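You operate a simulated robot arm through the tools that you are given. There is no shell and no other tool.

Carry out the task below with a simulated robot arm. There is one attempt and no reset: what you move stays moved.

## Task
Change the vase's water: old into the black bucket, fresh from the clear jug.
Fine: empty it first; fill to between the vase's two lines; vase and jug back. Set down upright: vase, clear jug.
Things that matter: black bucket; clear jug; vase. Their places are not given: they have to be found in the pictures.

The check looks at the end state, three seconds after you hand in, the way a careful person would. Anything else that was tipped, shoved, dropped, spilled or broken makes it a failure.

## Robot
A 7-joint arm with a two-finger parallel gripper, fixed in place. Base frame: the origin is at the foot of the arm, x ahead of it, y to its left, z up; the work surface is at about z = 900. Readings come in mm, degrees, newtons and seconds.
With the tool pointing down near the work surface it reaches from about 300 to 680 mm from the base axis. Its first joint turns from -66.0 to 66.0 degrees. Payload 1.57 kg.
The TCP is the grasp point between the finger pads, 30 mm short of the fingertips. In the tool frame z runs along the fingers and y along their closing line. The gripper opens to 110 mm. The fingers are 24 mm wide and 12 mm thick; the gripper's body (48 by 112 mm) begins 78 mm behind the TCP.
Orientation is told as [roll, pitch, yaw] about the base's x, y, z axes, in that order, counted from this pose: with the fingers straight down and closing along the base's y, the tool's x points along the base's -x, its y along +y and its z along -z.

## Interface
- The arm moves only by the tool move_arm. Its arguments are lists of equal length, an entry for each row: "grip": the opening, from 0 (shut) to 1 (fully open); "delta_pos": the shift along the base's x, y, z in units of 400 mm (1.0 is 400 mm), a list of three; "turn": the turn, a rotation vector about the base's x, y, z in units of 60 degrees (1.0 is 60 degrees), a list of three. In form: {"grip": [grip, ...], "delta_pos": [[dx, dy, dz], ...], "turn": [[ax, ay, az], ...]}. A call has 1 to 20 rows; each row is the pose to reach, as a shift and turn from the pose commanded when the call began. A call with a number of a shift or a turn outside -1 to 1 is refused whole. Each row takes 0.2 s and may step no farther than 50 mm and 8.6 degrees from the row before; otherwise, or with a gripper value out of range, the whole call is refused. A pose out of reach is approached as far as the arm can. The call stops where the force on the tool passes 40 N (or 10 N more than at its start, if that is more) or the arm is blocked; 0.2 s more then pass. Each finger travels about 108 mm/s and halts on what it meets, pressing with about 37 N; the grip force reading is that of the motor and also rises with nothing between the fingers. The clock runs only during rows and for 0.2 s after the last one: add rows that repeat a pose to give the fingers time. It gives the time, the measured TCP pose, the force on the tool (base axes), the opening and the grip force at its end, in the units of the frame above (readings bear some noise), with the torque about the TCP (base axes, N m) and any sound that the robot's microphone picked up.
- Cameras (640 x 400 px; columns grow to the right, rows downward): "scene" is fixed at [181.3, -402.8, 1409.1]; the picture's right is [0.63, -0.77, 0.00], its down [-0.40, -0.33, -0.85] and it looks along [0.66, 0.54, -0.52] (base axes); focal length 240 px, centre (320, 200). "wrist" rides on the gripper at [70, 16, -141] in the tool frame; the picture's right is [-0.23, 0.97, 0.00], its down [-0.86, -0.20, -0.48] and it looks along [-0.47, -0.11, 0.88] (tool axes); focal length 222 px, centre (320, 200).
- camera(camera): a new picture of that camera. The clock stands still meanwhile.
- probe_pixels(camera, pixels): for up to 12 pixels [column, row] of the newest picture of that camera ("zoom" is the newest enlarged one), the place [x, y, z] in the base frame of the surface seen there, good to about 2 mm. The clock stands still meanwhile.
- close_up(camera, box): a new picture of the part [left, top, right, bottom] of that camera's present view, enlarged. The clock stands still meanwhile.
- sign_off(): hands the job in; it is judged then, once.

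Leave the gripper open and the arm clear of the work at the hand-in unless told otherwise.

The tools are called after ">>>" as name(argument=value, ...) on one line, values as JSON. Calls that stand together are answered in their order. move_arm: Moves the arm, as the interface text tells. Its arguments: {"type":"object","properties":{"grip":{"type":"array","items":{"type":"number"}},"delta_pos":{"type":"array","items":{"type":"array","items":{"type":"number"}}},"turn":{"type":"array","items":{"type":"array","items":{"type":"number"}}}},"required":["grip","delta_pos","turn"]} The other tools are called the same way: camera (camera) takes a picture; probe_pixels (camera, pixels) gives the place of the surface under pixels of a picture; close_up (camera, box) takes an enlarged picture of a part of a camera's view; sign_off () hands the job in.

At the start:

```text
time: 0.0
tool_pos: [337.8, -124.1, 1300.9]
orientation: [0.0, 0.0, 0.0]
wrist_force: [0.4, -0.3, -0.1]
moment: [-0.03, -0.01, 0.01]
finger_gap: 109.9
finger_force: 0.1
```

scene: 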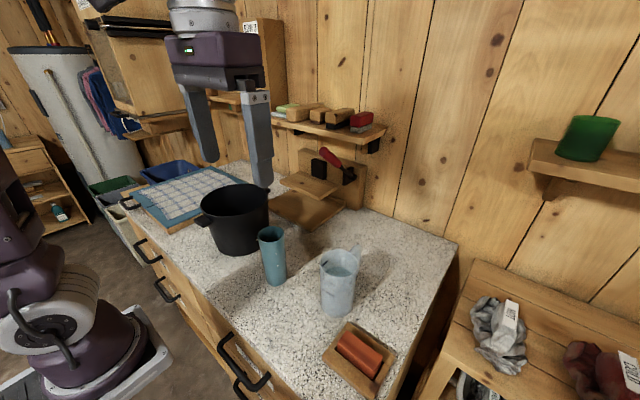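
wrist: 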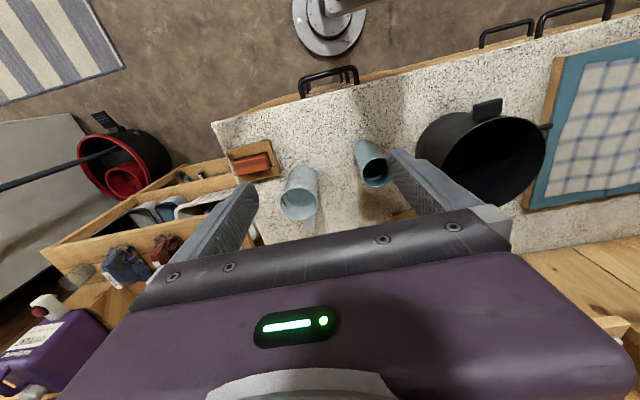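

The scene shows a black bucket near (237,220), a blue-green vase near (272,255) and a clear jug near (339,282). I'll enlarge this area to see the details.

>>> close_up(camera="scene", box=[180, 160, 420, 320])

>>> close_up(camera="wrist", box=[200, 80, 560, 260])

```text
2.50 times, centred on (300, 240) of scene
```

zoom: 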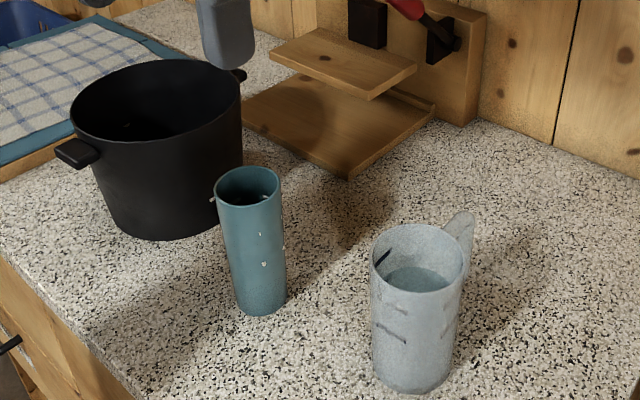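

```text
1.78 times, centred on (380, 170) of wrist
```

zoom: 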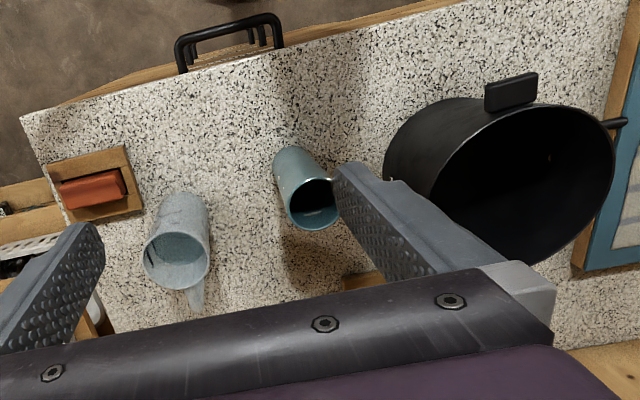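

The vase looks like an opaque tapered tumbler with small marks on it. I'll zoom in on the vase, the jug and the bucket.

>>> close_up(camera="scene", box=[250, 215, 300, 290])

>>> close_up(camera="scene", box=[305, 235, 375, 325])

>>> close_up(camera="wrist", box=[345, 130, 405, 195])

>>> camera(camera="scene")

>>> probe_pixels(camera="scene", pixels=[[258, 237], [286, 229], [271, 243], [272, 260], [276, 286], [321, 262], [359, 255], [341, 277], [337, 290], [337, 318], [357, 252], [340, 268]])

>>> probe_pixels(camera="scene", pixels=[[208, 209], [268, 190], [237, 184], [234, 217], [234, 235], [240, 255], [208, 221], [276, 189], [300, 205], [318, 228], [247, 200], [225, 205]])

```text
5.33 times, centred on (275, 252) of scene
```

zoom: 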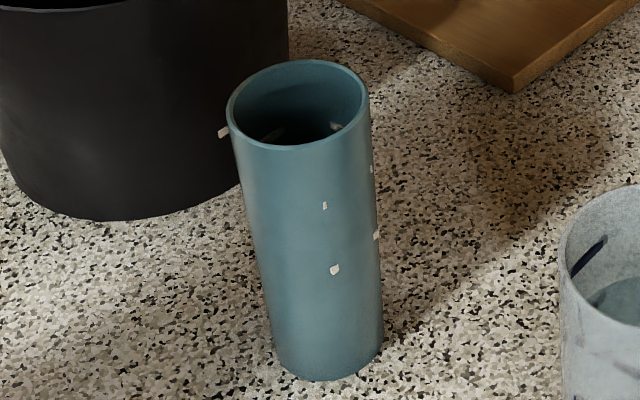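

```text
4.44 times, centred on (340, 280) of scene
```

zoom: 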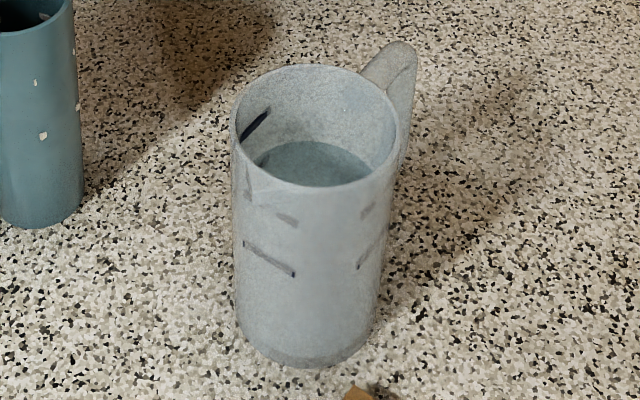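

```text
6.15 times, centred on (375, 162) of wrist
```

zoom: 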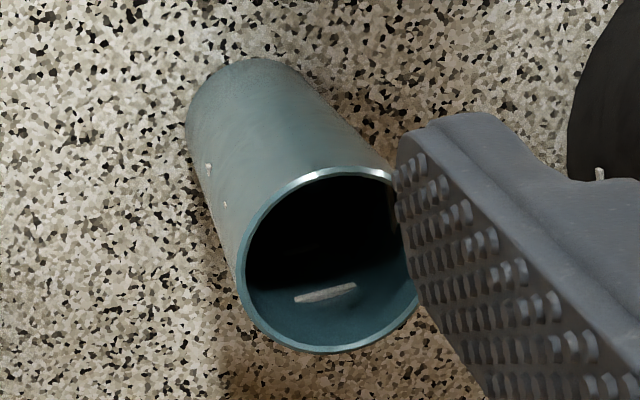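

```text
taken
```

scene: 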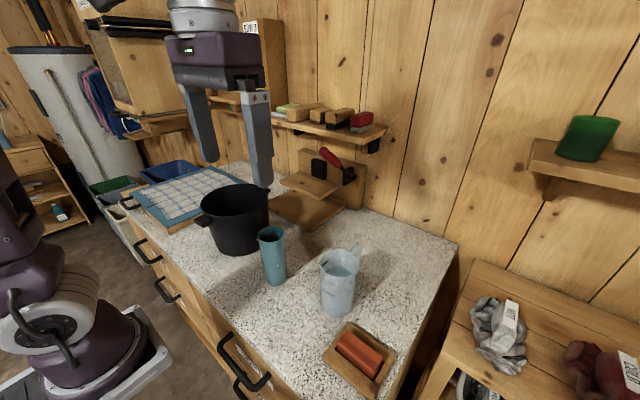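

```text
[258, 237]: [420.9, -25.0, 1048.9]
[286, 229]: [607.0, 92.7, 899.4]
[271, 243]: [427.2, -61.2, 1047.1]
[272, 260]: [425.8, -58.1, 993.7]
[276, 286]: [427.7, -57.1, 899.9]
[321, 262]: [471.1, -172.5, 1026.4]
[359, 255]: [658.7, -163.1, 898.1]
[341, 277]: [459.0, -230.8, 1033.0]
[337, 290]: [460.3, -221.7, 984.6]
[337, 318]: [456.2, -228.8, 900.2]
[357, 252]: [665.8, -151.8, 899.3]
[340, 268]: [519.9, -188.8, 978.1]
```

```text
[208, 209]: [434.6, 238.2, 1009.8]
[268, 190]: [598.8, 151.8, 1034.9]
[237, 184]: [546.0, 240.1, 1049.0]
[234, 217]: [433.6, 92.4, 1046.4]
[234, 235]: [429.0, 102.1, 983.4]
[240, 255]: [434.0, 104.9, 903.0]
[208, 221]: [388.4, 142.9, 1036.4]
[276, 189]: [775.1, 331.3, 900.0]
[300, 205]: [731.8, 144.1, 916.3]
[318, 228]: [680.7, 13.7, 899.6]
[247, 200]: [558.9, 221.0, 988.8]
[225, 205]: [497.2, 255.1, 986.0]
```

The probes give the vase at about (445,-38), 150 mm tall. The jug is at about (490,-195) with its handle towards +x, and the bucket at about (490,170), also 150 mm tall. I'll bring the wrist camera over the vase to look down inside, tilting the tool 28°.

>>> move_arm(grip=[1, 1, 1, 1, 1, 1], delta_pos=[[0.045, 0.035, -0.05], [0.09, 0.07, -0.1], [0.135, 0.105, -0.15], [0.18, 0.14, -0.2], [0.22, 0.175, -0.25], [0.22, 0.175, -0.25]], turn=[[0, 0.1, 0], [0, 0.2, 0], [0, 0.3, 0], [0, 0.4, 0], [0, 0.467, 0], [0, 0.467, 0]])

>>> camera(camera="wrist")

```text
time: 1.4
tool_pos: [427.5, -52.6, 1202.1]
orientation: [0.0, 28.1, 0.0]
wrist_force: [-0.3, -0.7, 0.7]
moment: [-0.03, -0.01, 0.02]
finger_gap: 110.0
finger_force: 0.1
```

```text
taken
```

wrist: 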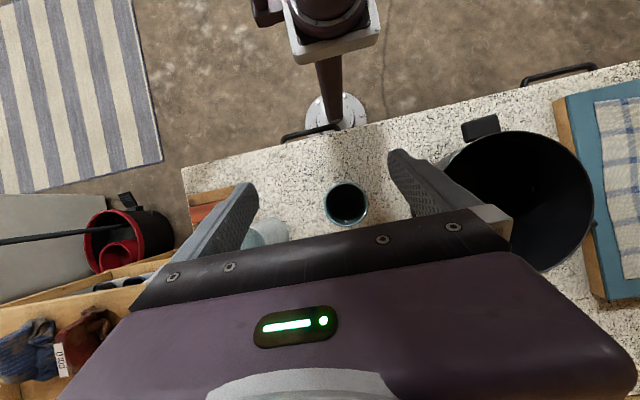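

The vase now sits near (347,204), seen from straight above. I'll zoom into its inside and probe it.

>>> close_up(camera="wrist", box=[315, 174, 379, 234])

>>> probe_pixels(camera="zoom", pixels=[[320, 200], [330, 250], [280, 200], [350, 180], [320, 120], [320, 330], [105, 200], [540, 200], [320, 5], [320, 395]])

```text
6.67 times, centred on (347, 204) of wrist
```

zoom: 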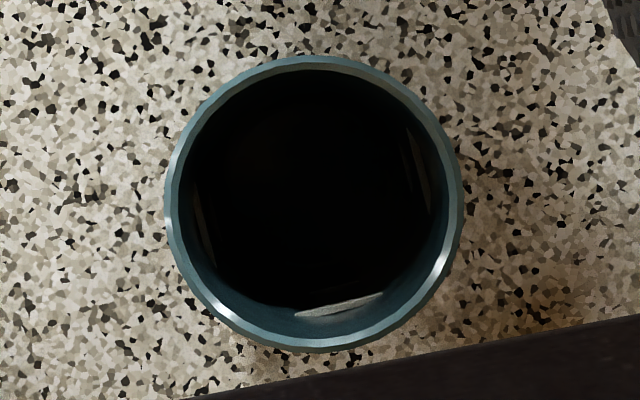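

```text
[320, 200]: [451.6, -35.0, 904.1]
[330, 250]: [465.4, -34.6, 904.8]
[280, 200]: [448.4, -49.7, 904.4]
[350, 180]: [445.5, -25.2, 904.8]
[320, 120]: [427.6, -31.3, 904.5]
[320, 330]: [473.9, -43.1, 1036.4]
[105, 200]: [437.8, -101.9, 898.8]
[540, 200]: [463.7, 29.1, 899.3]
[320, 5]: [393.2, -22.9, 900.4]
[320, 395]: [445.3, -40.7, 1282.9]
```

The probes inside the vase reach about z=904, close to its floor, and there is a light line inside at (340,308). I'll look at the jug more closely from the scene camera and probe its water, then probe the vase marks.

>>> close_up(camera="scene", box=[310, 240, 370, 280])

>>> probe_pixels(camera="zoom", pixels=[[300, 290], [350, 300], [260, 310], [330, 240], [380, 330], [250, 190], [200, 260], [320, 110], [480, 130], [540, 100], [320, 370], [100, 250]])

>>> close_up(camera="scene", box=[254, 222, 294, 262])

```text
10.00 times, centred on (340, 260) of scene
```

zoom: 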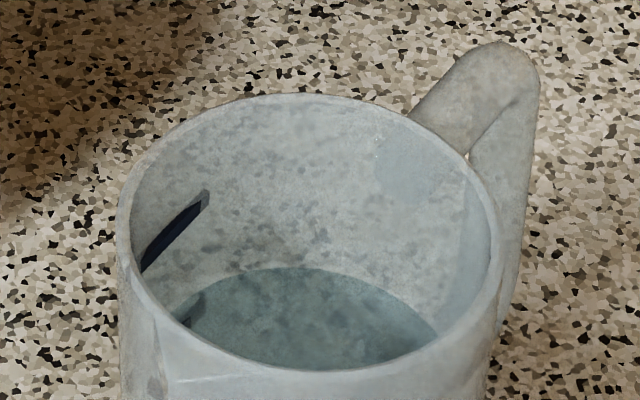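

```text
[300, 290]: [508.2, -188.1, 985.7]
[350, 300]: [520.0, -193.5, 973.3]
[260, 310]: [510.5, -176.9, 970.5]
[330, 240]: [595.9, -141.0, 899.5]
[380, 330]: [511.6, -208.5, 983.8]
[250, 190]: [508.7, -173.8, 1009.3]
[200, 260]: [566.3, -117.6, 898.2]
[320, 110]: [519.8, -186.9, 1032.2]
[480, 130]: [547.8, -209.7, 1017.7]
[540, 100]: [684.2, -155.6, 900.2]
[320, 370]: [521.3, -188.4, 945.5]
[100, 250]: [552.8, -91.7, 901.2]
```

```text
10.00 times, centred on (274, 242) of scene
```

zoom: 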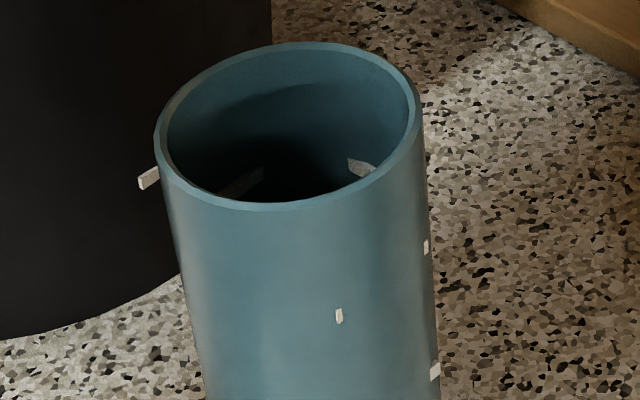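

The marks are short bars set at several angles and two heights. I'll probe them for their height.

>>> probe_pixels(camera="zoom", pixels=[[150, 178], [362, 168], [425, 247], [338, 316], [435, 371], [245, 181], [340, 190], [290, 205], [170, 120], [415, 110], [290, 45], [290, 150]])

>>> close_up(camera="scene", box=[254, 240, 294, 290])

>>> probe_pixels(camera="zoom", pixels=[[290, 110], [366, 155], [370, 40], [262, 210], [280, 300], [300, 355], [380, 330], [220, 340]])

```text
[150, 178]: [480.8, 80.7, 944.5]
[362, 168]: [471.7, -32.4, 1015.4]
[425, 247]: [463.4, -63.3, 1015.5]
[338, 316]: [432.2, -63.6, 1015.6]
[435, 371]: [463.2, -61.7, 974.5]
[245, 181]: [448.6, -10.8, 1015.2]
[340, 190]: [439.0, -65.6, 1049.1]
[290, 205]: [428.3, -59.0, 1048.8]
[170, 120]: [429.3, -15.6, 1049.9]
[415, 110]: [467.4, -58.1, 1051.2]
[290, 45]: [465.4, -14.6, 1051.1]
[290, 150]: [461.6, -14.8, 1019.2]
```

```text
8.00 times, centred on (274, 265) of scene
```

zoom: 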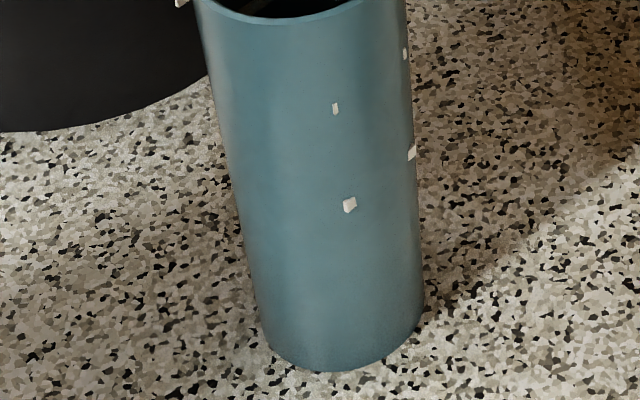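

```text
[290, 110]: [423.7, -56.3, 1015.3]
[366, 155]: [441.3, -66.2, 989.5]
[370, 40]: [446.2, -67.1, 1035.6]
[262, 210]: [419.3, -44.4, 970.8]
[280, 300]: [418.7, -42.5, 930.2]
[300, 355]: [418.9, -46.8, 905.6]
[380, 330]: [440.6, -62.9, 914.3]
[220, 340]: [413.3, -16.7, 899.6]
```

The vase lines are at z≈1015.5 (upper) and z≈974.5 (lower). The vase centre is about (447.5,-37) with an outer diameter near 60. Next I'll move the wrist camera over the jug to measure it.

>>> move_arm(grip=[1, 1, 1, 1, 1], delta_pos=[[0.03, -0.1, 0], [0.06, -0.2, 0], [0.09, -0.3, 0], [0.1, -0.38, 0], [0.1, -0.38, 0]], turn=[[0, 0, 0], [0, 0, 0], [0, 0, 0], [0, 0, 0], [0, 0, 0]])

>>> camera(camera="wrist")

```text
time: 2.6
tool_pos: [403.0, -144.5, 1219.9]
orientation: [0.0, 28.0, 0.0]
wrist_force: [0.0, 0.3, 0.3]
moment: [-0.01, 0.04, 0.0]
finger_gap: 110.2
finger_force: 0.1
out of reach, approached as far as the arm can: row 2, 3, 4, 5
```

```text
taken
```

wrist: 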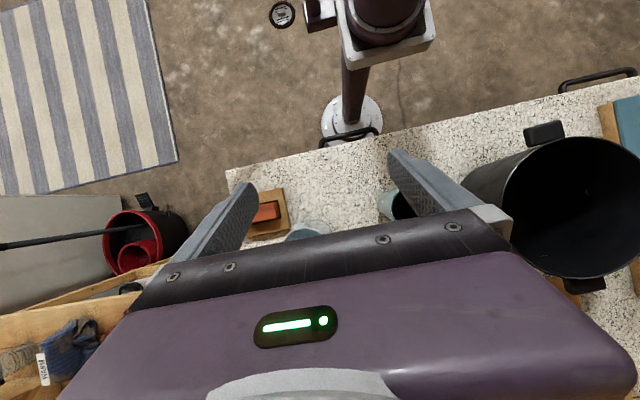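

Tilting back like that runs out of reach. I'll go back to the straight-down orientation and read the pose again.

>>> move_arm(grip=[1, 1, 1, 1, 1], delta_pos=[[0, 0, 0], [0, 0, 0], [0, 0, 0], [0, 0, 0], [0, 0, 0]], turn=[[0, -0.1, 0], [0, -0.2, 0], [0, -0.33, 0], [0, -0.467, 0], [0, -0.467, 0]])

>>> camera(camera="wrist")

```text
time: 3.8
tool_pos: [403.3, -143.3, 1222.6]
orientation: [0.0, -0.2, 0.0]
wrist_force: [0.0, 0.5, 0.5]
moment: [0.02, 0.03, -0.01]
finger_gap: 109.7
finger_force: 0.0
```

```text
taken
```

wrist: 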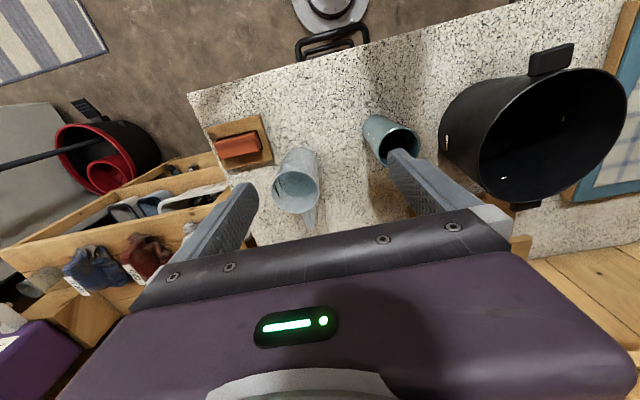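

The jug is now clear near (296,185), and commands start from the pose actually reached. I'll zoom into the jug and the bucket and probe their rims.

>>> close_up(camera="wrist", box=[260, 140, 340, 240])

>>> probe_pixels(camera="wrist", pixels=[[484, 145], [626, 100], [560, 70], [530, 203], [540, 120], [520, 150], [580, 130], [505, 178], [550, 60], [525, 205]])

>>> close_up(camera="wrist", box=[430, 30, 640, 220])

```text
4.00 times, centred on (300, 190) of wrist
```

zoom: 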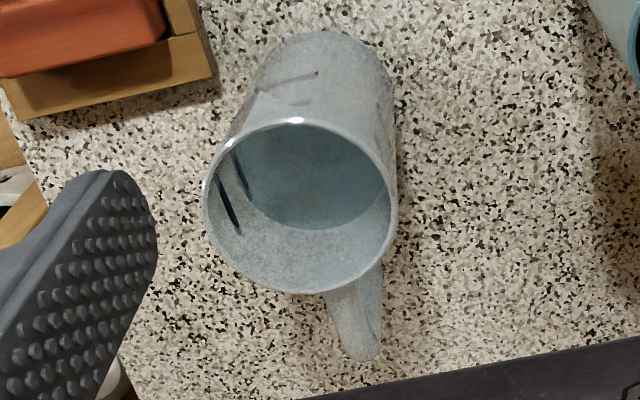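

```text
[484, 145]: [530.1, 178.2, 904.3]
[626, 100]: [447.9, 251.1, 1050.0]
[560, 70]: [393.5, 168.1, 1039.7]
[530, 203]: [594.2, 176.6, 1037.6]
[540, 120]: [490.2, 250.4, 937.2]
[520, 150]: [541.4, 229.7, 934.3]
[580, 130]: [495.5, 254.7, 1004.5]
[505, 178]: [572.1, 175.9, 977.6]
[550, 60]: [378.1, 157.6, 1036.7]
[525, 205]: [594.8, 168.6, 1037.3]
```

```text
2.11 times, centred on (535, 125) of wrist
```

zoom: 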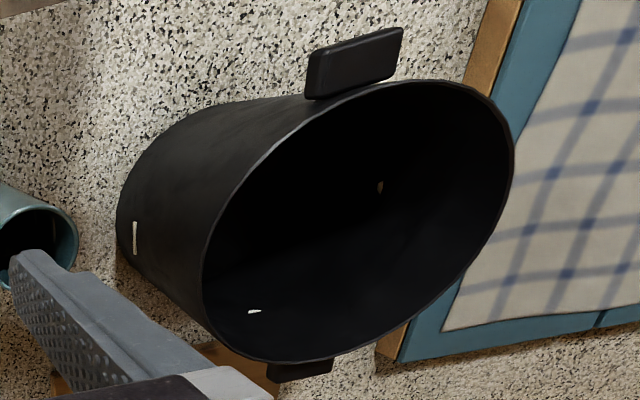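

The bucket centre is about (487,168), with a rim radius near 92 at z=1050. Now I'll probe the jug rim, water, marks and handle.

>>> close_up(camera="wrist", box=[260, 140, 340, 240])

>>> probe_pixels(camera="zoom", pixels=[[300, 121], [204, 205], [395, 205], [305, 291], [320, 180], [350, 200], [300, 210], [228, 205], [285, 78], [300, 102], [370, 350], [360, 310]])

>>> close_up(camera="wrist", box=[280, 140, 330, 175])

```text
4.00 times, centred on (300, 190) of wrist
```

zoom: 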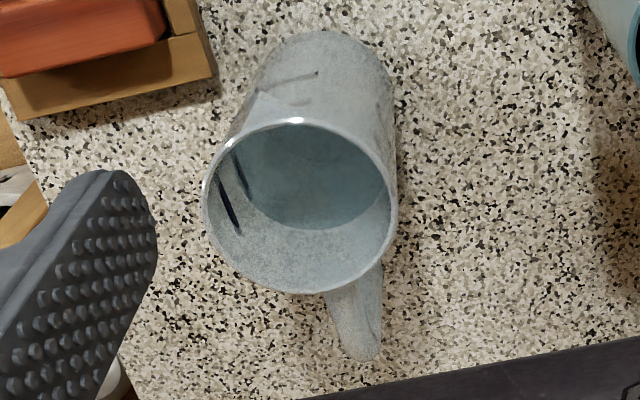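

```text
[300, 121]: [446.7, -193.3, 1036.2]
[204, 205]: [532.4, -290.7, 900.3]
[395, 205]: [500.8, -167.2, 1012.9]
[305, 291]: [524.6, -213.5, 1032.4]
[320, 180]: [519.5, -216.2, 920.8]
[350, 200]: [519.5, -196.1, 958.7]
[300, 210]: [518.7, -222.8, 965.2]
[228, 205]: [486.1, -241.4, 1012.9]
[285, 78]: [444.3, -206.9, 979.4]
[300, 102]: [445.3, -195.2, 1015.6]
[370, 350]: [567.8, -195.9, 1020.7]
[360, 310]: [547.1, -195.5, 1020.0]
```

```text
11.43 times, centred on (305, 158) of wrist
```

zoom: 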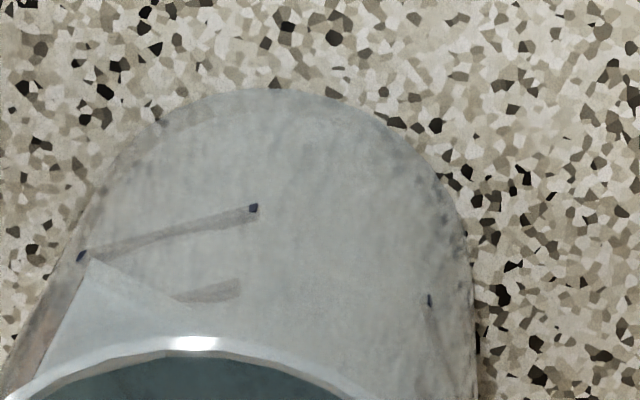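

Jug measurements: centre about (485,-204), radius 40, top z≈1036, handle towards +x. I plan to grip from the robot side with the tool near horizontal (fingers at ±y) and pour towards +y by rolling. First I'll check, high above the counter, that this tilt is reachable, turning -60° about y near the vase's y.

>>> move_arm(grip=[1, 1, 1, 1, 1, 1, 1, 1, 1], delta_pos=[[-0.01, 0.03, 0], [-0.02, 0.06, 0], [-0.03, 0.1, 0], [-0.04, 0.13, 0], [-0.05, 0.16, 0], [-0.06, 0.2, 0], [-0.06, 0.23, 0], [-0.06, 0.265, 0], [-0.06, 0.265, 0]], turn=[[0, -0.125, 0], [0, -0.25, 0], [0, -0.375, 0], [0, -0.5, 0], [0, -0.625, 0], [0, -0.75, 0], [0, -0.875, 0], [0, -1, 0], [0, -1, 0]])

>>> camera(camera="scene")

```text
time: 5.8
tool_pos: [379.0, -35.6, 1221.6]
orientation: [0.0, -60.2, 0.1]
wrist_force: [0.2, -0.2, 0.4]
moment: [-0.03, 0.01, -0.01]
finger_gap: 109.7
finger_force: 0.0
```

```text
taken
```

scene: 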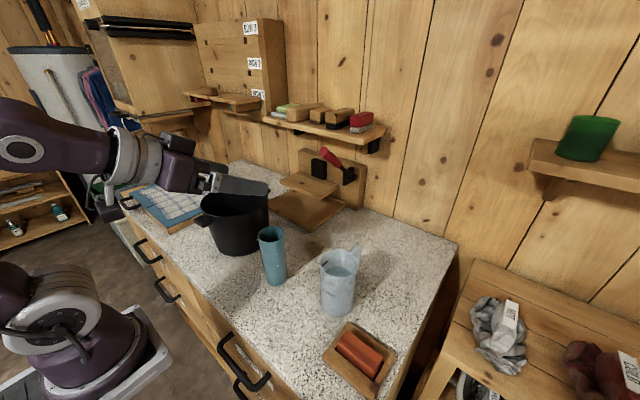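

The -60° pitch is reachable. I'll take the pitch to -80°, back away to x≈340 and come down, still clear of the vase's near wall at x≈417.

>>> move_arm(grip=[1, 1, 1, 1, 1, 1, 1], delta_pos=[[-0.03, 0, -0.08], [-0.06, 0, -0.18], [-0.1, 0, -0.28], [-0.1, 0, -0.38], [-0.1, 0, -0.48], [-0.1, 0, -0.56], [-0.1, 0, -0.56]], turn=[[0, -0.1, 0], [0, -0.2, 0], [0, -0.333, 0], [0, -0.333, 0], [0, -0.333, 0], [0, -0.333, 0], [0, -0.333, 0]])

>>> camera(camera="scene")

>>> camera(camera="wrist")

```text
time: 7.4
tool_pos: [351.9, -138.8, 1215.4]
orientation: [0.0, -80.0, 0.0]
wrist_force: [0.8, -0.4, -0.6]
moment: [0.0, -0.02, -0.01]
finger_gap: 110.0
finger_force: 0.1
out of reach, approached as far as the arm can: row 1, 2, 3, 4, 5, 6, 7
```

```text
taken
```

scene: 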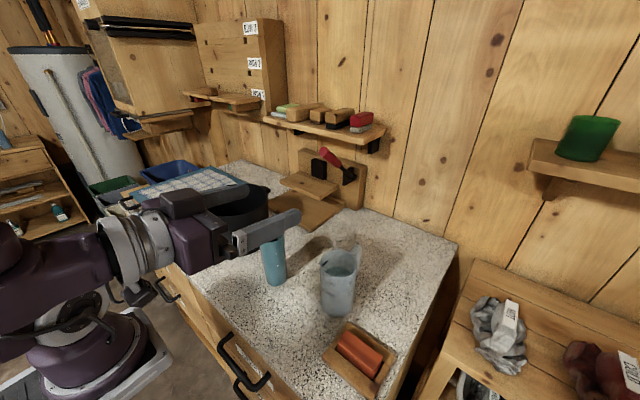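

```text
taken
```

wrist: 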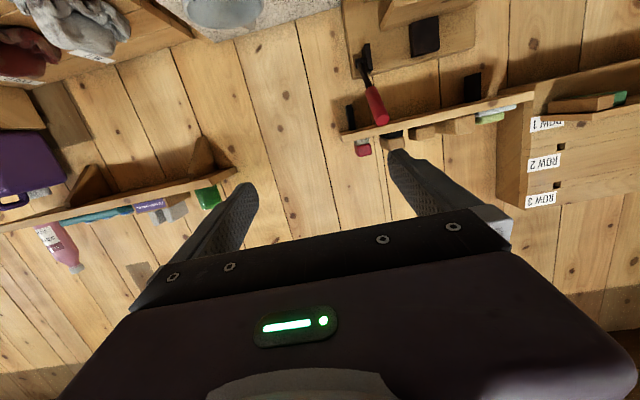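

A near-horizontal tool is out of reach that close to the base. Instead I'll put the tool above the vase at its x≈447 and come down with the fingers straddling it. First I'll test reach at that x at height.

>>> move_arm(grip=[1, 1, 1, 1, 1], delta_pos=[[0.07, 0.08, 0], [0.14, 0.16, 0], [0.2, 0.24, 0], [0.238, 0.255, 0], [0.238, 0.255, 0]], turn=[[0, 0, 0], [0, 0, 0], [0, 0, 0], [0, 0, 0], [0, 0, 0]])

```text
time: 8.6
tool_pos: [457.6, -34.9, 1241.6]
orientation: [0.0, -79.8, 0.2]
wrist_force: [-0.7, 0.2, 0.0]
moment: [0.01, 0.01, 0.0]
finger_gap: 110.0
finger_force: 0.0
out of reach, approached as far as the arm can: row 1, 2, 3, 4, 5
```

At -80° the reach is marginal here, so I'll ease to -60° and test lower, at about (447,-37,1120), still above the vase.

>>> move_arm(grip=[1, 1, 1, 1, 1, 1], delta_pos=[[-0.01, -0.005, -0.05], [-0.02, -0.005, -0.12], [-0.025, -0.005, -0.2], [-0.025, -0.005, -0.26], [-0.025, -0.005, -0.3], [-0.025, -0.005, -0.3]], turn=[[0, 0.1, 0], [0, 0.2, 0], [0, 0.333, 0], [0, 0.333, 0], [0, 0.333, 0], [0, 0.333, 0]])

```text
time: 10.0
tool_pos: [451.7, -40.8, 1144.6]
orientation: [0.0, -59.8, 0.1]
wrist_force: [-1.4, 0.0, -0.7]
moment: [0.02, 0.01, 0.01]
finger_gap: 109.8
finger_force: 0.1
out of reach, approached as far as the arm can: row 4, 5, 6
```

The limit seems to be inward and low. I'll see whether a flatter tool works farther out, moving to x≈560 at -80° pitch while staying at z≈1150.

>>> move_arm(grip=[1, 1, 1, 1, 1, 1], delta_pos=[[0.09, 0, 0.0], [0.18, 0, 0], [0.27, 0, 0], [0.27, 0, -0.03], [0.27, 0, -0.06], [0.27, 0, -0.06]], turn=[[0, -0.1, 0], [0, -0.2, 0], [0, -0.333, 0], [0, -0.333, 0], [0, -0.333, 0], [0, -0.333, 0]])

>>> camera(camera="scene")

```text
time: 11.4
tool_pos: [514.4, -28.4, 1184.8]
orientation: [-16.3, -70.3, 15.9]
wrist_force: [-0.4, -0.7, 0.1]
moment: [-0.02, -0.07, 0.04]
finger_gap: 110.1
finger_force: 0.1
out of reach, approached as far as the arm can: row 1, 2, 3, 4, 5, 6
```

```text
taken
```

scene: 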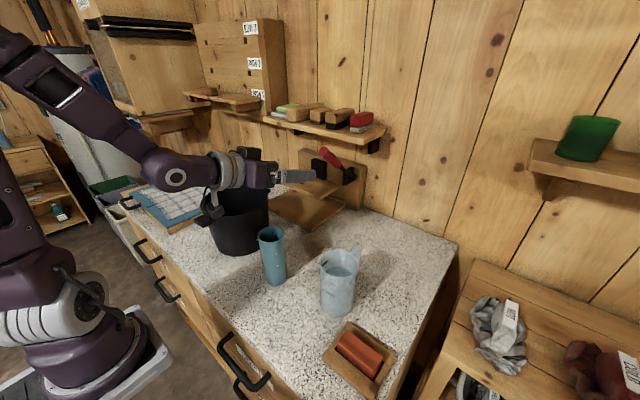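

The tool flattens only down to a limit set by the wrist bending upward. A gentler 40° forward tilt for the grip, followed by a sideways roll for pouring, should be within reach. I'll bring the tool to about pitch -40° above the vase and square it up.

>>> move_arm(grip=[1, 1, 1, 1, 1, 1], delta_pos=[[-0.04, 0, 0], [-0.08, -0.01, 0], [-0.12, -0.02, 0], [-0.16, -0.022, 0], [-0.16, -0.022, 0], [-0.16, -0.022, 0]], turn=[[0.03, 0.13, 0], [0.06, 0.26, 0], [0.09, 0.39, 0.01], [0.09, 0.52, 0.01], [0.09, 0.52, 0.01], [0.09, 0.52, 0.01]])

```text
time: 12.8
tool_pos: [451.9, -35.0, 1183.3]
orientation: [1.3, -40.0, 1.6]
wrist_force: [-0.2, 0.0, 0.0]
moment: [0.0, 0.0, -0.02]
finger_gap: 110.0
finger_force: 0.0
out of reach, approached as far as the arm can: row 2
```

The pitch is now -40°. Before gripping anything I'll rehearse the pouring roll in the air near the bucket: straighten the small errors, then roll -60° about x while shifting to y≈80 at z≈1190, above the bucket rim.

>>> move_arm(grip=[1, 1, 1, 1, 1, 1, 1, 1, 1, 1], delta_pos=[[0, 0, 0], [0, 0.03, 0.02], [0, 0.06, 0.02], [0, 0.09, 0.02], [0, 0.12, 0.02], [0, 0.16, 0.02], [0, 0.2, 0.02], [0, 0.25, 0.02], [0, 0.29, 0.02], [0, 0.29, 0.02]], turn=[[-0.017, 0, -0.04], [-0.125, 0, -0.04], [-0.25, 0, -0.04], [-0.375, 0, -0.04], [-0.5, 0, -0.04], [-0.625, 0, -0.04], [-0.75, 0, -0.04], [-0.875, 0, -0.04], [-1, 0, -0.04], [-1, 0, -0.04]])

>>> camera(camera="scene")

```text
time: 15.0
tool_pos: [455.3, 66.5, 1222.2]
orientation: [-54.9, -25.6, 31.6]
wrist_force: [-0.2, 0.6, -0.4]
moment: [-0.01, 0.04, -0.02]
finger_gap: 110.1
finger_force: 0.1
out of reach, approached as far as the arm can: row 8, 9, 10
```

```text
taken
```

scene: 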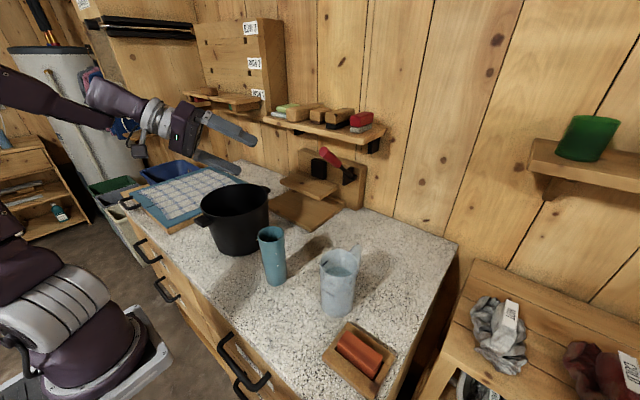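

Rolling after that forward tilt hits a limit at about -48°. With the tool starting vertical, a sideways tilt bends the wrist more naturally. I'll undo the roll, return to vertical and rehearse that instead.

>>> move_arm(grip=[1, 1, 1, 1, 1, 1, 1], delta_pos=[[0, 0, 0], [0, 0, 0], [0, 0, 0], [0, 0, 0], [0, 0, 0], [0, 0, 0], [0, 0, 0]], turn=[[0.13, 0, 0], [0.26, 0, 0], [0.39, 0, 0], [0.52, 0, 0], [0.65, 0, 0], [0.79, 0, 0], [0.79, 0, 0]])

>>> move_arm(grip=[1, 1, 1, 1, 1, 1, 1], delta_pos=[[0, 0, 0.02], [0, 0, 0.04], [0, 0, 0.06], [0, 0, 0.08], [0, 0, 0.1], [0, 0, 0.1], [0, 0, 0.1]], turn=[[0, 0.13, 0], [0, 0.26, 0], [0, 0.39, 0], [0, 0.52, 0], [0, 0.65, 0], [0, 0.667, 0], [0, 0.667, 0]])

```text
time: 16.6
tool_pos: [454.0, 64.2, 1222.6]
orientation: [-0.2, -39.9, 0.1]
wrist_force: [-0.6, -0.4, -0.2]
moment: [-0.01, 0.02, -0.01]
finger_gap: 110.0
finger_force: 0.1
```

```text
time: 18.2
tool_pos: [453.6, 64.4, 1262.5]
orientation: [-0.2, 0.3, 0.2]
wrist_force: [-0.4, 0.1, 1.0]
moment: [-0.02, -0.02, 0.0]
finger_gap: 110.2
finger_force: 0.0
```

Back to vertical at z≈1262. Now I'll yaw +90° in two parts, so the fingers close along x as planned for the vase.

>>> move_arm(grip=[1, 1, 1, 1, 1, 1, 1, 1], delta_pos=[[0, 0, 0], [0, 0, 0], [0, 0, 0], [0, 0, 0], [0, 0, 0], [0, 0, 0], [0, 0, 0], [0, 0, 0]], turn=[[0, 0, 0.125], [0, 0, 0.25], [0, 0, 0.375], [0, 0, 0.5], [0, 0, 0.625], [0, 0, 0.75], [0, 0, 0.875], [0, 0, 1]])

>>> move_arm(grip=[1, 1, 1, 1, 1], delta_pos=[[0, 0, 0], [0, 0, 0], [0, 0, 0], [0, 0, 0], [0, 0, 0]], turn=[[0, 0, 0.125], [0, 0, 0.25], [0, 0, 0.375], [0, 0, 0.5], [0, 0, 0.5]])

>>> move_arm(grip=[1, 1, 1, 1, 1, 1, 1, 1], delta_pos=[[0, 0, 0], [0, 0, 0], [0, 0, 0], [0, 0, 0], [0, 0, 0], [0, 0, 0], [0, 0, 0], [0, 0, 0]], turn=[[-0.125, 0, 0], [-0.25, 0, 0], [-0.375, 0, 0], [-0.5, 0, 0], [-0.625, 0, 0], [-0.75, 0, 0], [-0.875, 0, 0], [-1, 0, 0]])

```text
time: 20.0
tool_pos: [453.5, 65.0, 1263.2]
orientation: [-0.1, 0.2, 60.2]
wrist_force: [0.1, 0.0, -0.3]
moment: [0.02, 0.0, -0.02]
finger_gap: 109.8
finger_force: 0.1
```

```text
time: 21.2
tool_pos: [452.5, 64.9, 1262.3]
orientation: [-0.1, 0.1, 90.2]
wrist_force: [0.3, 0.1, -0.5]
moment: [0.01, 0.04, -0.01]
finger_gap: 110.0
finger_force: 0.0
```

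```text
time: 23.0
tool_pos: [453.3, 62.9, 1262.9]
orientation: [0.1, 60.3, 90.1]
wrist_force: [0.0, -0.8, 0.0]
moment: [0.0, -0.03, 0.0]
finger_gap: 110.0
finger_force: 0.0
```

A sideways tilt of 60° is reached without trouble. I'll continue to 120°.

>>> move_arm(grip=[1, 1, 1, 1, 1, 1, 1, 1, 1], delta_pos=[[0, 0, 0], [0, 0, 0], [0, 0, 0], [0, 0, 0], [0, 0, 0], [0, 0, 0], [0, 0, 0], [0, 0, 0], [0, 0, 0]], turn=[[-0.125, 0, 0], [-0.25, 0, 0], [-0.375, 0, 0], [-0.5, 0, 0], [-0.625, 0, 0], [-0.75, 0, 0], [-0.875, 0, 0], [-1, 0, 0], [-1, 0, 0]])

>>> camera(camera="scene")

```text
time: 25.0
tool_pos: [453.0, 63.9, 1262.9]
orientation: [179.7, 59.7, -90.2]
wrist_force: [-0.2, 0.5, -0.1]
moment: [0.03, -0.01, 0.0]
finger_gap: 109.9
finger_force: 0.1
```

```text
taken
```

scene: 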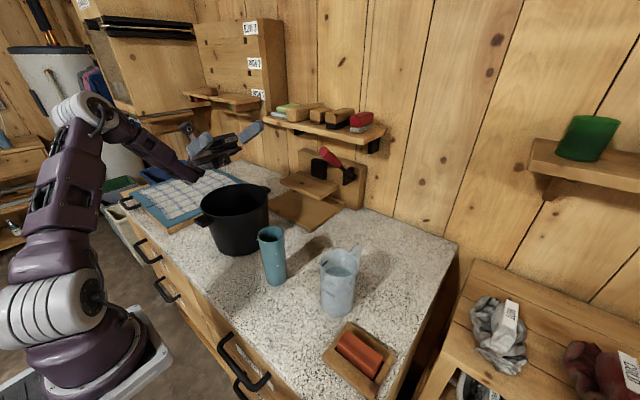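

The 120° tilt works, with the fingers closing along x as the vase needs. For the jug, the fingers must close at ±y to avoid the handle, then yaw -90° after lifting so the spout faces +y. I'll rehearse that: undo this roll, then go to yaw 0, then to -90.

>>> move_arm(grip=[1, 1, 1, 1, 1, 1, 1, 1], delta_pos=[[0, 0, 0], [0, 0, 0], [0, 0, 0], [0, 0, 0], [0, 0, 0], [0, 0, 0], [0, 0, 0], [0, 0, 0]], turn=[[0.125, 0, 0], [0.25, 0, 0], [0.375, 0, 0], [0.5, 0, 0], [0.625, 0, 0], [0.75, 0, 0], [0.875, 0, 0], [1, 0, 0]])

>>> move_arm(grip=[1, 1, 1, 1, 1, 1, 1, 1], delta_pos=[[0, 0, 0], [0, 0, 0], [0, 0, 0], [0, 0, 0], [0, 0, 0], [0, 0, 0], [0, 0, 0], [0, 0, 0]], turn=[[0.125, 0, 0], [0.25, 0, 0], [0.375, 0, 0], [0.5, 0, 0], [0.625, 0, 0], [0.75, 0, 0], [0.875, 0, 0], [1, 0, 0]])

>>> move_arm(grip=[1, 1, 1, 1, 1, 1, 1, 1], delta_pos=[[0, 0, 0], [0, 0, 0], [0, 0, 0], [0, 0, 0], [0, 0, 0], [0, 0, 0], [0, 0, 0], [0, 0, 0]], turn=[[0, 0, -0.125], [0, 0, -0.25], [0, 0, -0.375], [0, 0, -0.5], [0, 0, -0.625], [0, 0, -0.75], [0, 0, -0.875], [0, 0, -1]])

>>> move_arm(grip=[1, 1, 1, 1, 1, 1, 1, 1], delta_pos=[[0, 0, 0], [0, 0, 0], [0, 0, 0], [0, 0, 0], [0, 0, 0], [0, 0, 0], [0, 0, 0], [0, 0, 0]], turn=[[0, 0, -0.125], [0, 0, -0.25], [0, 0, -0.375], [0, 0, -0.5], [0, 0, -0.625], [0, 0, -0.75], [0, 0, -0.875], [0, 0, -1]])

>>> move_arm(grip=[1, 1, 1, 1, 1, 1, 1, 1], delta_pos=[[0, 0, 0], [0, 0, 0], [0, 0, 0], [0, 0, 0], [0, 0, 0], [0, 0, 0], [0, 0, 0], [0, 0, 0]], turn=[[0, 0, -0.125], [0, 0, -0.25], [0, 0, -0.375], [0, 0, -0.5], [0, 0, -0.625], [0, 0, -0.75], [0, 0, -0.875], [0, 0, -1]])

```text
time: 26.8
tool_pos: [453.3, 64.5, 1263.4]
orientation: [0.1, 60.1, 90.1]
wrist_force: [0.9, 1.1, -0.2]
moment: [0.01, 0.0, -0.01]
finger_gap: 109.6
finger_force: 0.0
```

```text
time: 28.6
tool_pos: [453.1, 64.4, 1263.1]
orientation: [-0.1, 0.1, 90.1]
wrist_force: [0.5, -0.3, 0.3]
moment: [-0.02, 0.02, -0.02]
finger_gap: 109.8
finger_force: 0.1
```

```text
time: 30.4
tool_pos: [453.3, 64.4, 1262.5]
orientation: [-0.2, 0.2, 30.0]
wrist_force: [0.2, 0.2, 0.4]
moment: [-0.02, -0.04, 0.02]
finger_gap: 110.0
finger_force: 0.0
```

```text
time: 32.2
tool_pos: [453.1, 64.0, 1262.1]
orientation: [-0.1, 0.3, -30.0]
wrist_force: [0.2, -0.6, -0.1]
moment: [0.01, 0.0, 0.0]
finger_gap: 109.7
finger_force: 0.0
```

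```text
time: 34.0
tool_pos: [451.7, 63.6, 1263.4]
orientation: [-0.1, 0.2, -90.0]
wrist_force: [0.5, -0.7, 0.0]
moment: [-0.02, 0.02, 0.01]
finger_gap: 109.9
finger_force: 0.1
```

Yaw -90° is reached. I'll move towards the jug's pouring position beside the vase, at about y=-115 and still high, then tilt 75°.

>>> move_arm(grip=[1, 1, 1, 1, 1, 1], delta_pos=[[0, -0.1, 0], [0, -0.2, 0], [0, -0.3, 0], [0, -0.4, 0], [-0.01, -0.445, 0], [-0.01, -0.445, 0]], turn=[[0, 0, 0], [0, 0, 0], [0, 0, 0], [0, 0, 0], [0, 0, 0], [0, 0, 0]])

>>> move_arm(grip=[1, 1, 1, 1, 1, 1, 1, 1, 1], delta_pos=[[0, 0, 0], [0, 0, 0], [0, 0, 0], [0, 0, 0], [0, 0, 0], [0, 0, 0], [0, 0, 0], [0, 0, 0], [0, 0, 0]], turn=[[-0.125, 0, 0], [-0.25, 0, 0], [-0.375, 0, 0], [-0.5, 0, 0], [-0.625, 0, 0], [-0.75, 0, 0], [-0.875, 0, 0], [-1, 0, 0], [-1, 0, 0]])

>>> move_arm(grip=[1, 1, 1, 1, 1], delta_pos=[[0, 0, 0], [0, 0, 0], [0, 0, -0.05], [0, 0, -0.1], [0, 0, -0.1]], turn=[[-0.1, 0, 0], [-0.2, 0, 0], [-0.333, 0, 0], [-0.333, 0, 0], [-0.333, 0, 0]])

>>> camera(camera="scene")

>>> camera(camera="wrist")

```text
time: 35.4
tool_pos: [448.9, -115.6, 1263.7]
orientation: [-0.1, 0.2, -89.9]
wrist_force: [-0.6, 0.0, 0.3]
moment: [-0.01, 0.03, -0.01]
finger_gap: 109.7
finger_force: 0.1
```

```text
time: 37.4
tool_pos: [450.0, -112.9, 1262.9]
orientation: [-0.2, -59.9, -89.8]
wrist_force: [-0.1, 0.2, 1.0]
moment: [-0.02, 0.02, -0.01]
finger_gap: 110.1
finger_force: 0.0
```

```text
time: 38.6
tool_pos: [449.2, -112.8, 1221.8]
orientation: [-0.7, -79.9, -89.5]
wrist_force: [0.1, 0.5, 1.0]
moment: [-0.01, -0.02, -0.03]
finger_gap: 109.9
finger_force: 0.1
```

```text
taken
```

scene: 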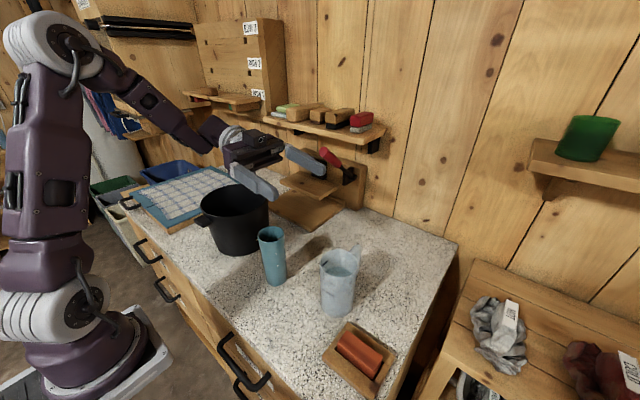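

```text
taken
```

wrist: 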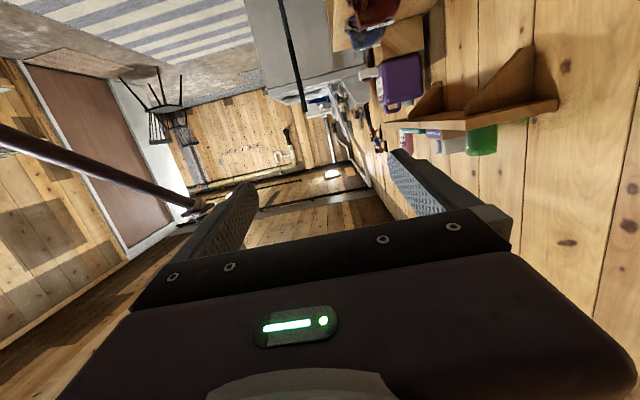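

The 80° tilt works here too. I'll check that it still works lower, at z≈1130, which stays clear of the vase and bucket tops at 1050.

>>> move_arm(grip=[1, 1, 1, 1], delta_pos=[[0, 0, -0.1], [0, 0, -0.2], [0, 0, -0.23], [0, 0, -0.23]], turn=[[0, 0, 0], [0, 0, 0], [0, 0, 0], [0, 0, 0]])

>>> close_up(camera="scene", box=[160, 100, 400, 300])

```text
time: 39.6
tool_pos: [449.3, -113.6, 1129.4]
orientation: [-0.6, -79.8, -89.5]
wrist_force: [-0.3, 0.2, -0.8]
moment: [-0.04, -0.02, -0.02]
finger_gap: 109.9
finger_force: 0.1
```

```text
2.00 times, centred on (280, 200) of scene
```

zoom: 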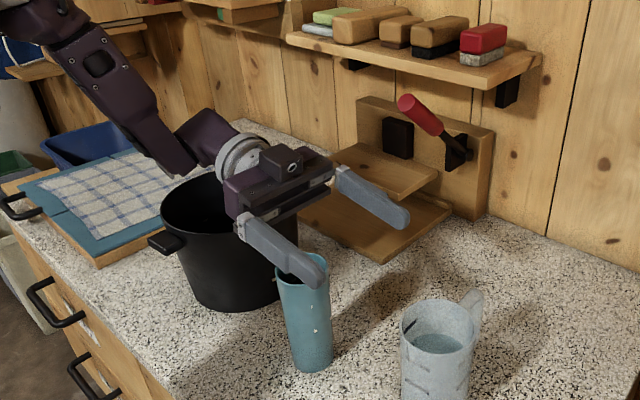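

It works at z≈1130. Now I'll begin the real work. I'll raise the arm, undo the tilt and yaw to +90° for the vase grip, with the fingers along x.

>>> move_arm(grip=[1, 1, 1, 1, 1, 1, 1, 1], delta_pos=[[0, 0, 0.1], [0, 0, 0.2], [0, 0, 0.3], [0, 0, 0.3], [0, 0, 0.3], [0, 0, 0.3], [0, 0, 0.3], [0, 0, 0.3]], turn=[[0.1, 0, 0], [0.2, 0, 0], [0.3, 0, 0], [0.44, 0, 0], [0.58, 0, 0], [0.72, 0, 0], [0.86, 0, 0], [1, 0, 0]])

>>> move_arm(grip=[1, 1, 1, 1], delta_pos=[[0, 0, 0], [0, 0, 0], [0, 0, 0], [0, 0, 0]], turn=[[0.11, 0, 0], [0.22, 0, 0], [0.33, 0, 0], [0.33, 0, 0]])

>>> move_arm(grip=[1, 1, 1, 1, 1, 1, 1, 1], delta_pos=[[0, 0.03, 0], [0, 0.06, 0], [0, 0.09, 0], [0, 0.12, 0], [0, 0.15, 0], [0, 0.19, 0], [0, 0.19, 0], [0, 0.19, 0]], turn=[[0, 0, 0.125], [0, 0, 0.25], [0, 0, 0.375], [0, 0, 0.5], [0, 0, 0.625], [0, 0, 0.75], [0, 0, 0.875], [0, 0, 1]])

>>> move_arm(grip=[1, 1, 1, 1, 1, 1, 1, 1], delta_pos=[[0, 0, 0], [0, 0, 0], [0, 0, 0], [0, 0, 0], [0, 0, 0], [0, 0, 0], [0, 0, 0], [0, 0, 0]], turn=[[0, 0, 0.125], [0, 0, 0.25], [0, 0, 0.375], [0, 0, 0.5], [0, 0, 0.625], [0, 0, 0.75], [0, 0, 0.875], [0, 0, 1]])

>>> move_arm(grip=[1, 1, 1, 1, 1, 1, 1, 1, 1], delta_pos=[[0, 0, 0], [0, 0, 0], [0, 0, 0], [0, 0, 0], [0, 0, 0], [0, 0, 0], [0, 0, 0], [0, 0, 0], [0, 0, 0]], turn=[[0, 0, 0.125], [0, 0, 0.25], [0, 0, 0.375], [0, 0, 0.5], [0, 0, 0.625], [0, 0, 0.75], [0, 0, 0.875], [0, 0, 1], [0, 0, 1]])

```text
time: 41.4
tool_pos: [449.1, -112.4, 1250.4]
orientation: [-0.1, -19.6, -89.7]
wrist_force: [0.0, -0.2, -0.8]
moment: [0.03, 0.02, 0.0]
finger_gap: 109.8
finger_force: 0.1
```

```text
time: 42.4
tool_pos: [449.8, -112.8, 1251.3]
orientation: [-0.1, 0.1, -89.9]
wrist_force: [-0.9, -0.7, -0.4]
moment: [-0.03, 0.0, 0.01]
finger_gap: 109.8
finger_force: 0.0
```

```text
time: 44.2
tool_pos: [449.5, -38.0, 1250.3]
orientation: [-0.1, -0.1, -29.7]
wrist_force: [0.0, -0.2, -0.3]
moment: [-0.01, 0.0, -0.01]
finger_gap: 110.0
finger_force: 0.0
```

```text
time: 46.0
tool_pos: [449.4, -38.1, 1250.6]
orientation: [0.0, 0.1, 30.3]
wrist_force: [0.4, -1.0, -1.0]
moment: [0.02, -0.02, -0.01]
finger_gap: 110.1
finger_force: 0.2
```

```text
time: 48.0
tool_pos: [449.8, -36.3, 1250.3]
orientation: [-0.1, 0.0, 90.2]
wrist_force: [0.5, 0.4, 0.0]
moment: [0.0, 0.03, -0.03]
finger_gap: 109.8
finger_force: 0.0
```

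The tool is vertical at yaw 90° above the vase. I'll look with the wrist camera and the scene camera to confirm alignment before going down.

>>> camera(camera="wrist")

>>> close_up(camera="scene", box=[200, 80, 360, 300])

```text
taken
```

wrist: 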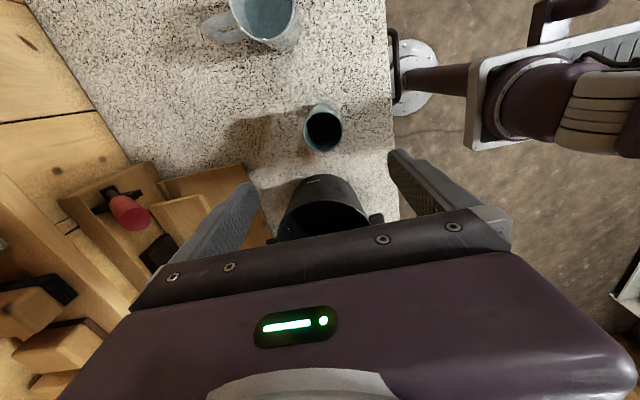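

```text
1.82 times, centred on (280, 190) of scene
```

zoom: 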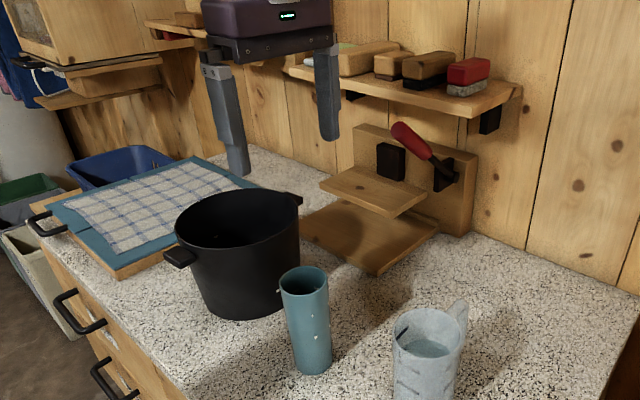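

In the wrist view the vase mouth is at (322,130). I'll zoom in and probe its rim to fix the centre.

>>> close_up(camera="wrist", box=[292, 95, 356, 160])

>>> probe_pixels(camera="wrist", pixels=[[322, 111], [322, 152], [304, 131], [342, 131], [322, 130], [322, 140]])

```text
6.15 times, centred on (324, 128) of wrist
```

zoom: 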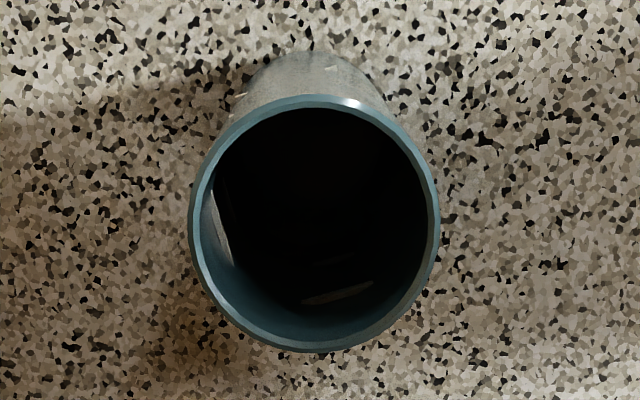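

```text
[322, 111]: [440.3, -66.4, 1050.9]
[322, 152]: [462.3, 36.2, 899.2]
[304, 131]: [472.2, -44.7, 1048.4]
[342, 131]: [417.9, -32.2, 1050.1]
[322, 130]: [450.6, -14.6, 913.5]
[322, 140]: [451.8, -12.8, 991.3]
```

The vase centre is confirmed near (446.5,-37). I'll lower straight down with open fingers to z≈995, which puts the palm about 23 mm above the rim.

>>> move_arm(grip=[1, 1, 1, 1, 1, 1, 1, 1], delta_pos=[[-0.008, -0.002, -0.1], [-0.008, -0.002, -0.2], [-0.008, -0.002, -0.3], [-0.008, -0.002, -0.4], [-0.008, -0.002, -0.5], [-0.008, -0.002, -0.58], [-0.008, -0.002, -0.638], [-0.008, -0.002, -0.638]], turn=[[0, 0, 0], [0, 0, 0], [0, 0, 0], [0, 0, 0], [0, 0, 0], [0, 0, 0], [0, 0, 0], [0, 0, 0]])

>>> close_up(camera="scene", box=[200, 140, 360, 300])

```text
time: 49.8
tool_pos: [447.0, -39.4, 996.2]
orientation: [-0.1, 0.0, 90.2]
wrist_force: [0.1, -0.3, 0.9]
moment: [0.01, -0.02, 0.01]
finger_gap: 110.0
finger_force: 0.0
```

```text
2.50 times, centred on (280, 220) of scene
```

zoom: 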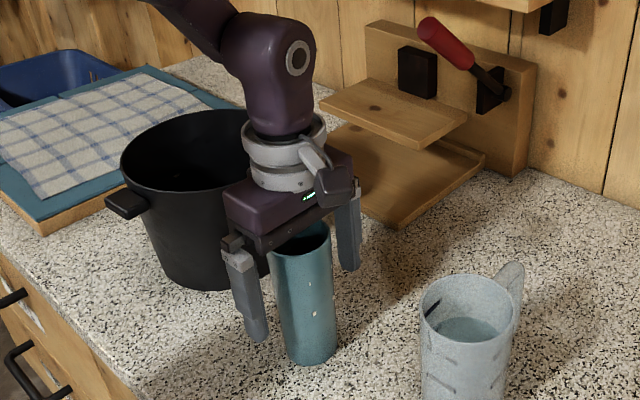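

The fingers straddle the vase well. I'll close them on it.

>>> move_arm(grip=[0.8, 0.6, 0.5, 0.4, 0.4, 0.4], delta_pos=[[0, 0, 0], [0, 0, 0], [0, 0, 0], [0, 0, 0], [0, 0, 0], [0, 0, 0]], turn=[[0, 0, 0], [0, 0, 0], [0, 0, 0], [0, 0, 0], [0, 0, 0], [0, 0, 0]])

```text
time: 51.2
tool_pos: [446.0, -37.3, 995.5]
orientation: [-0.1, 0.1, 90.2]
wrist_force: [-1.5, 0.0, 0.9]
moment: [-0.05, 0.0, -0.04]
finger_gap: 61.2
finger_force: 37.2
```

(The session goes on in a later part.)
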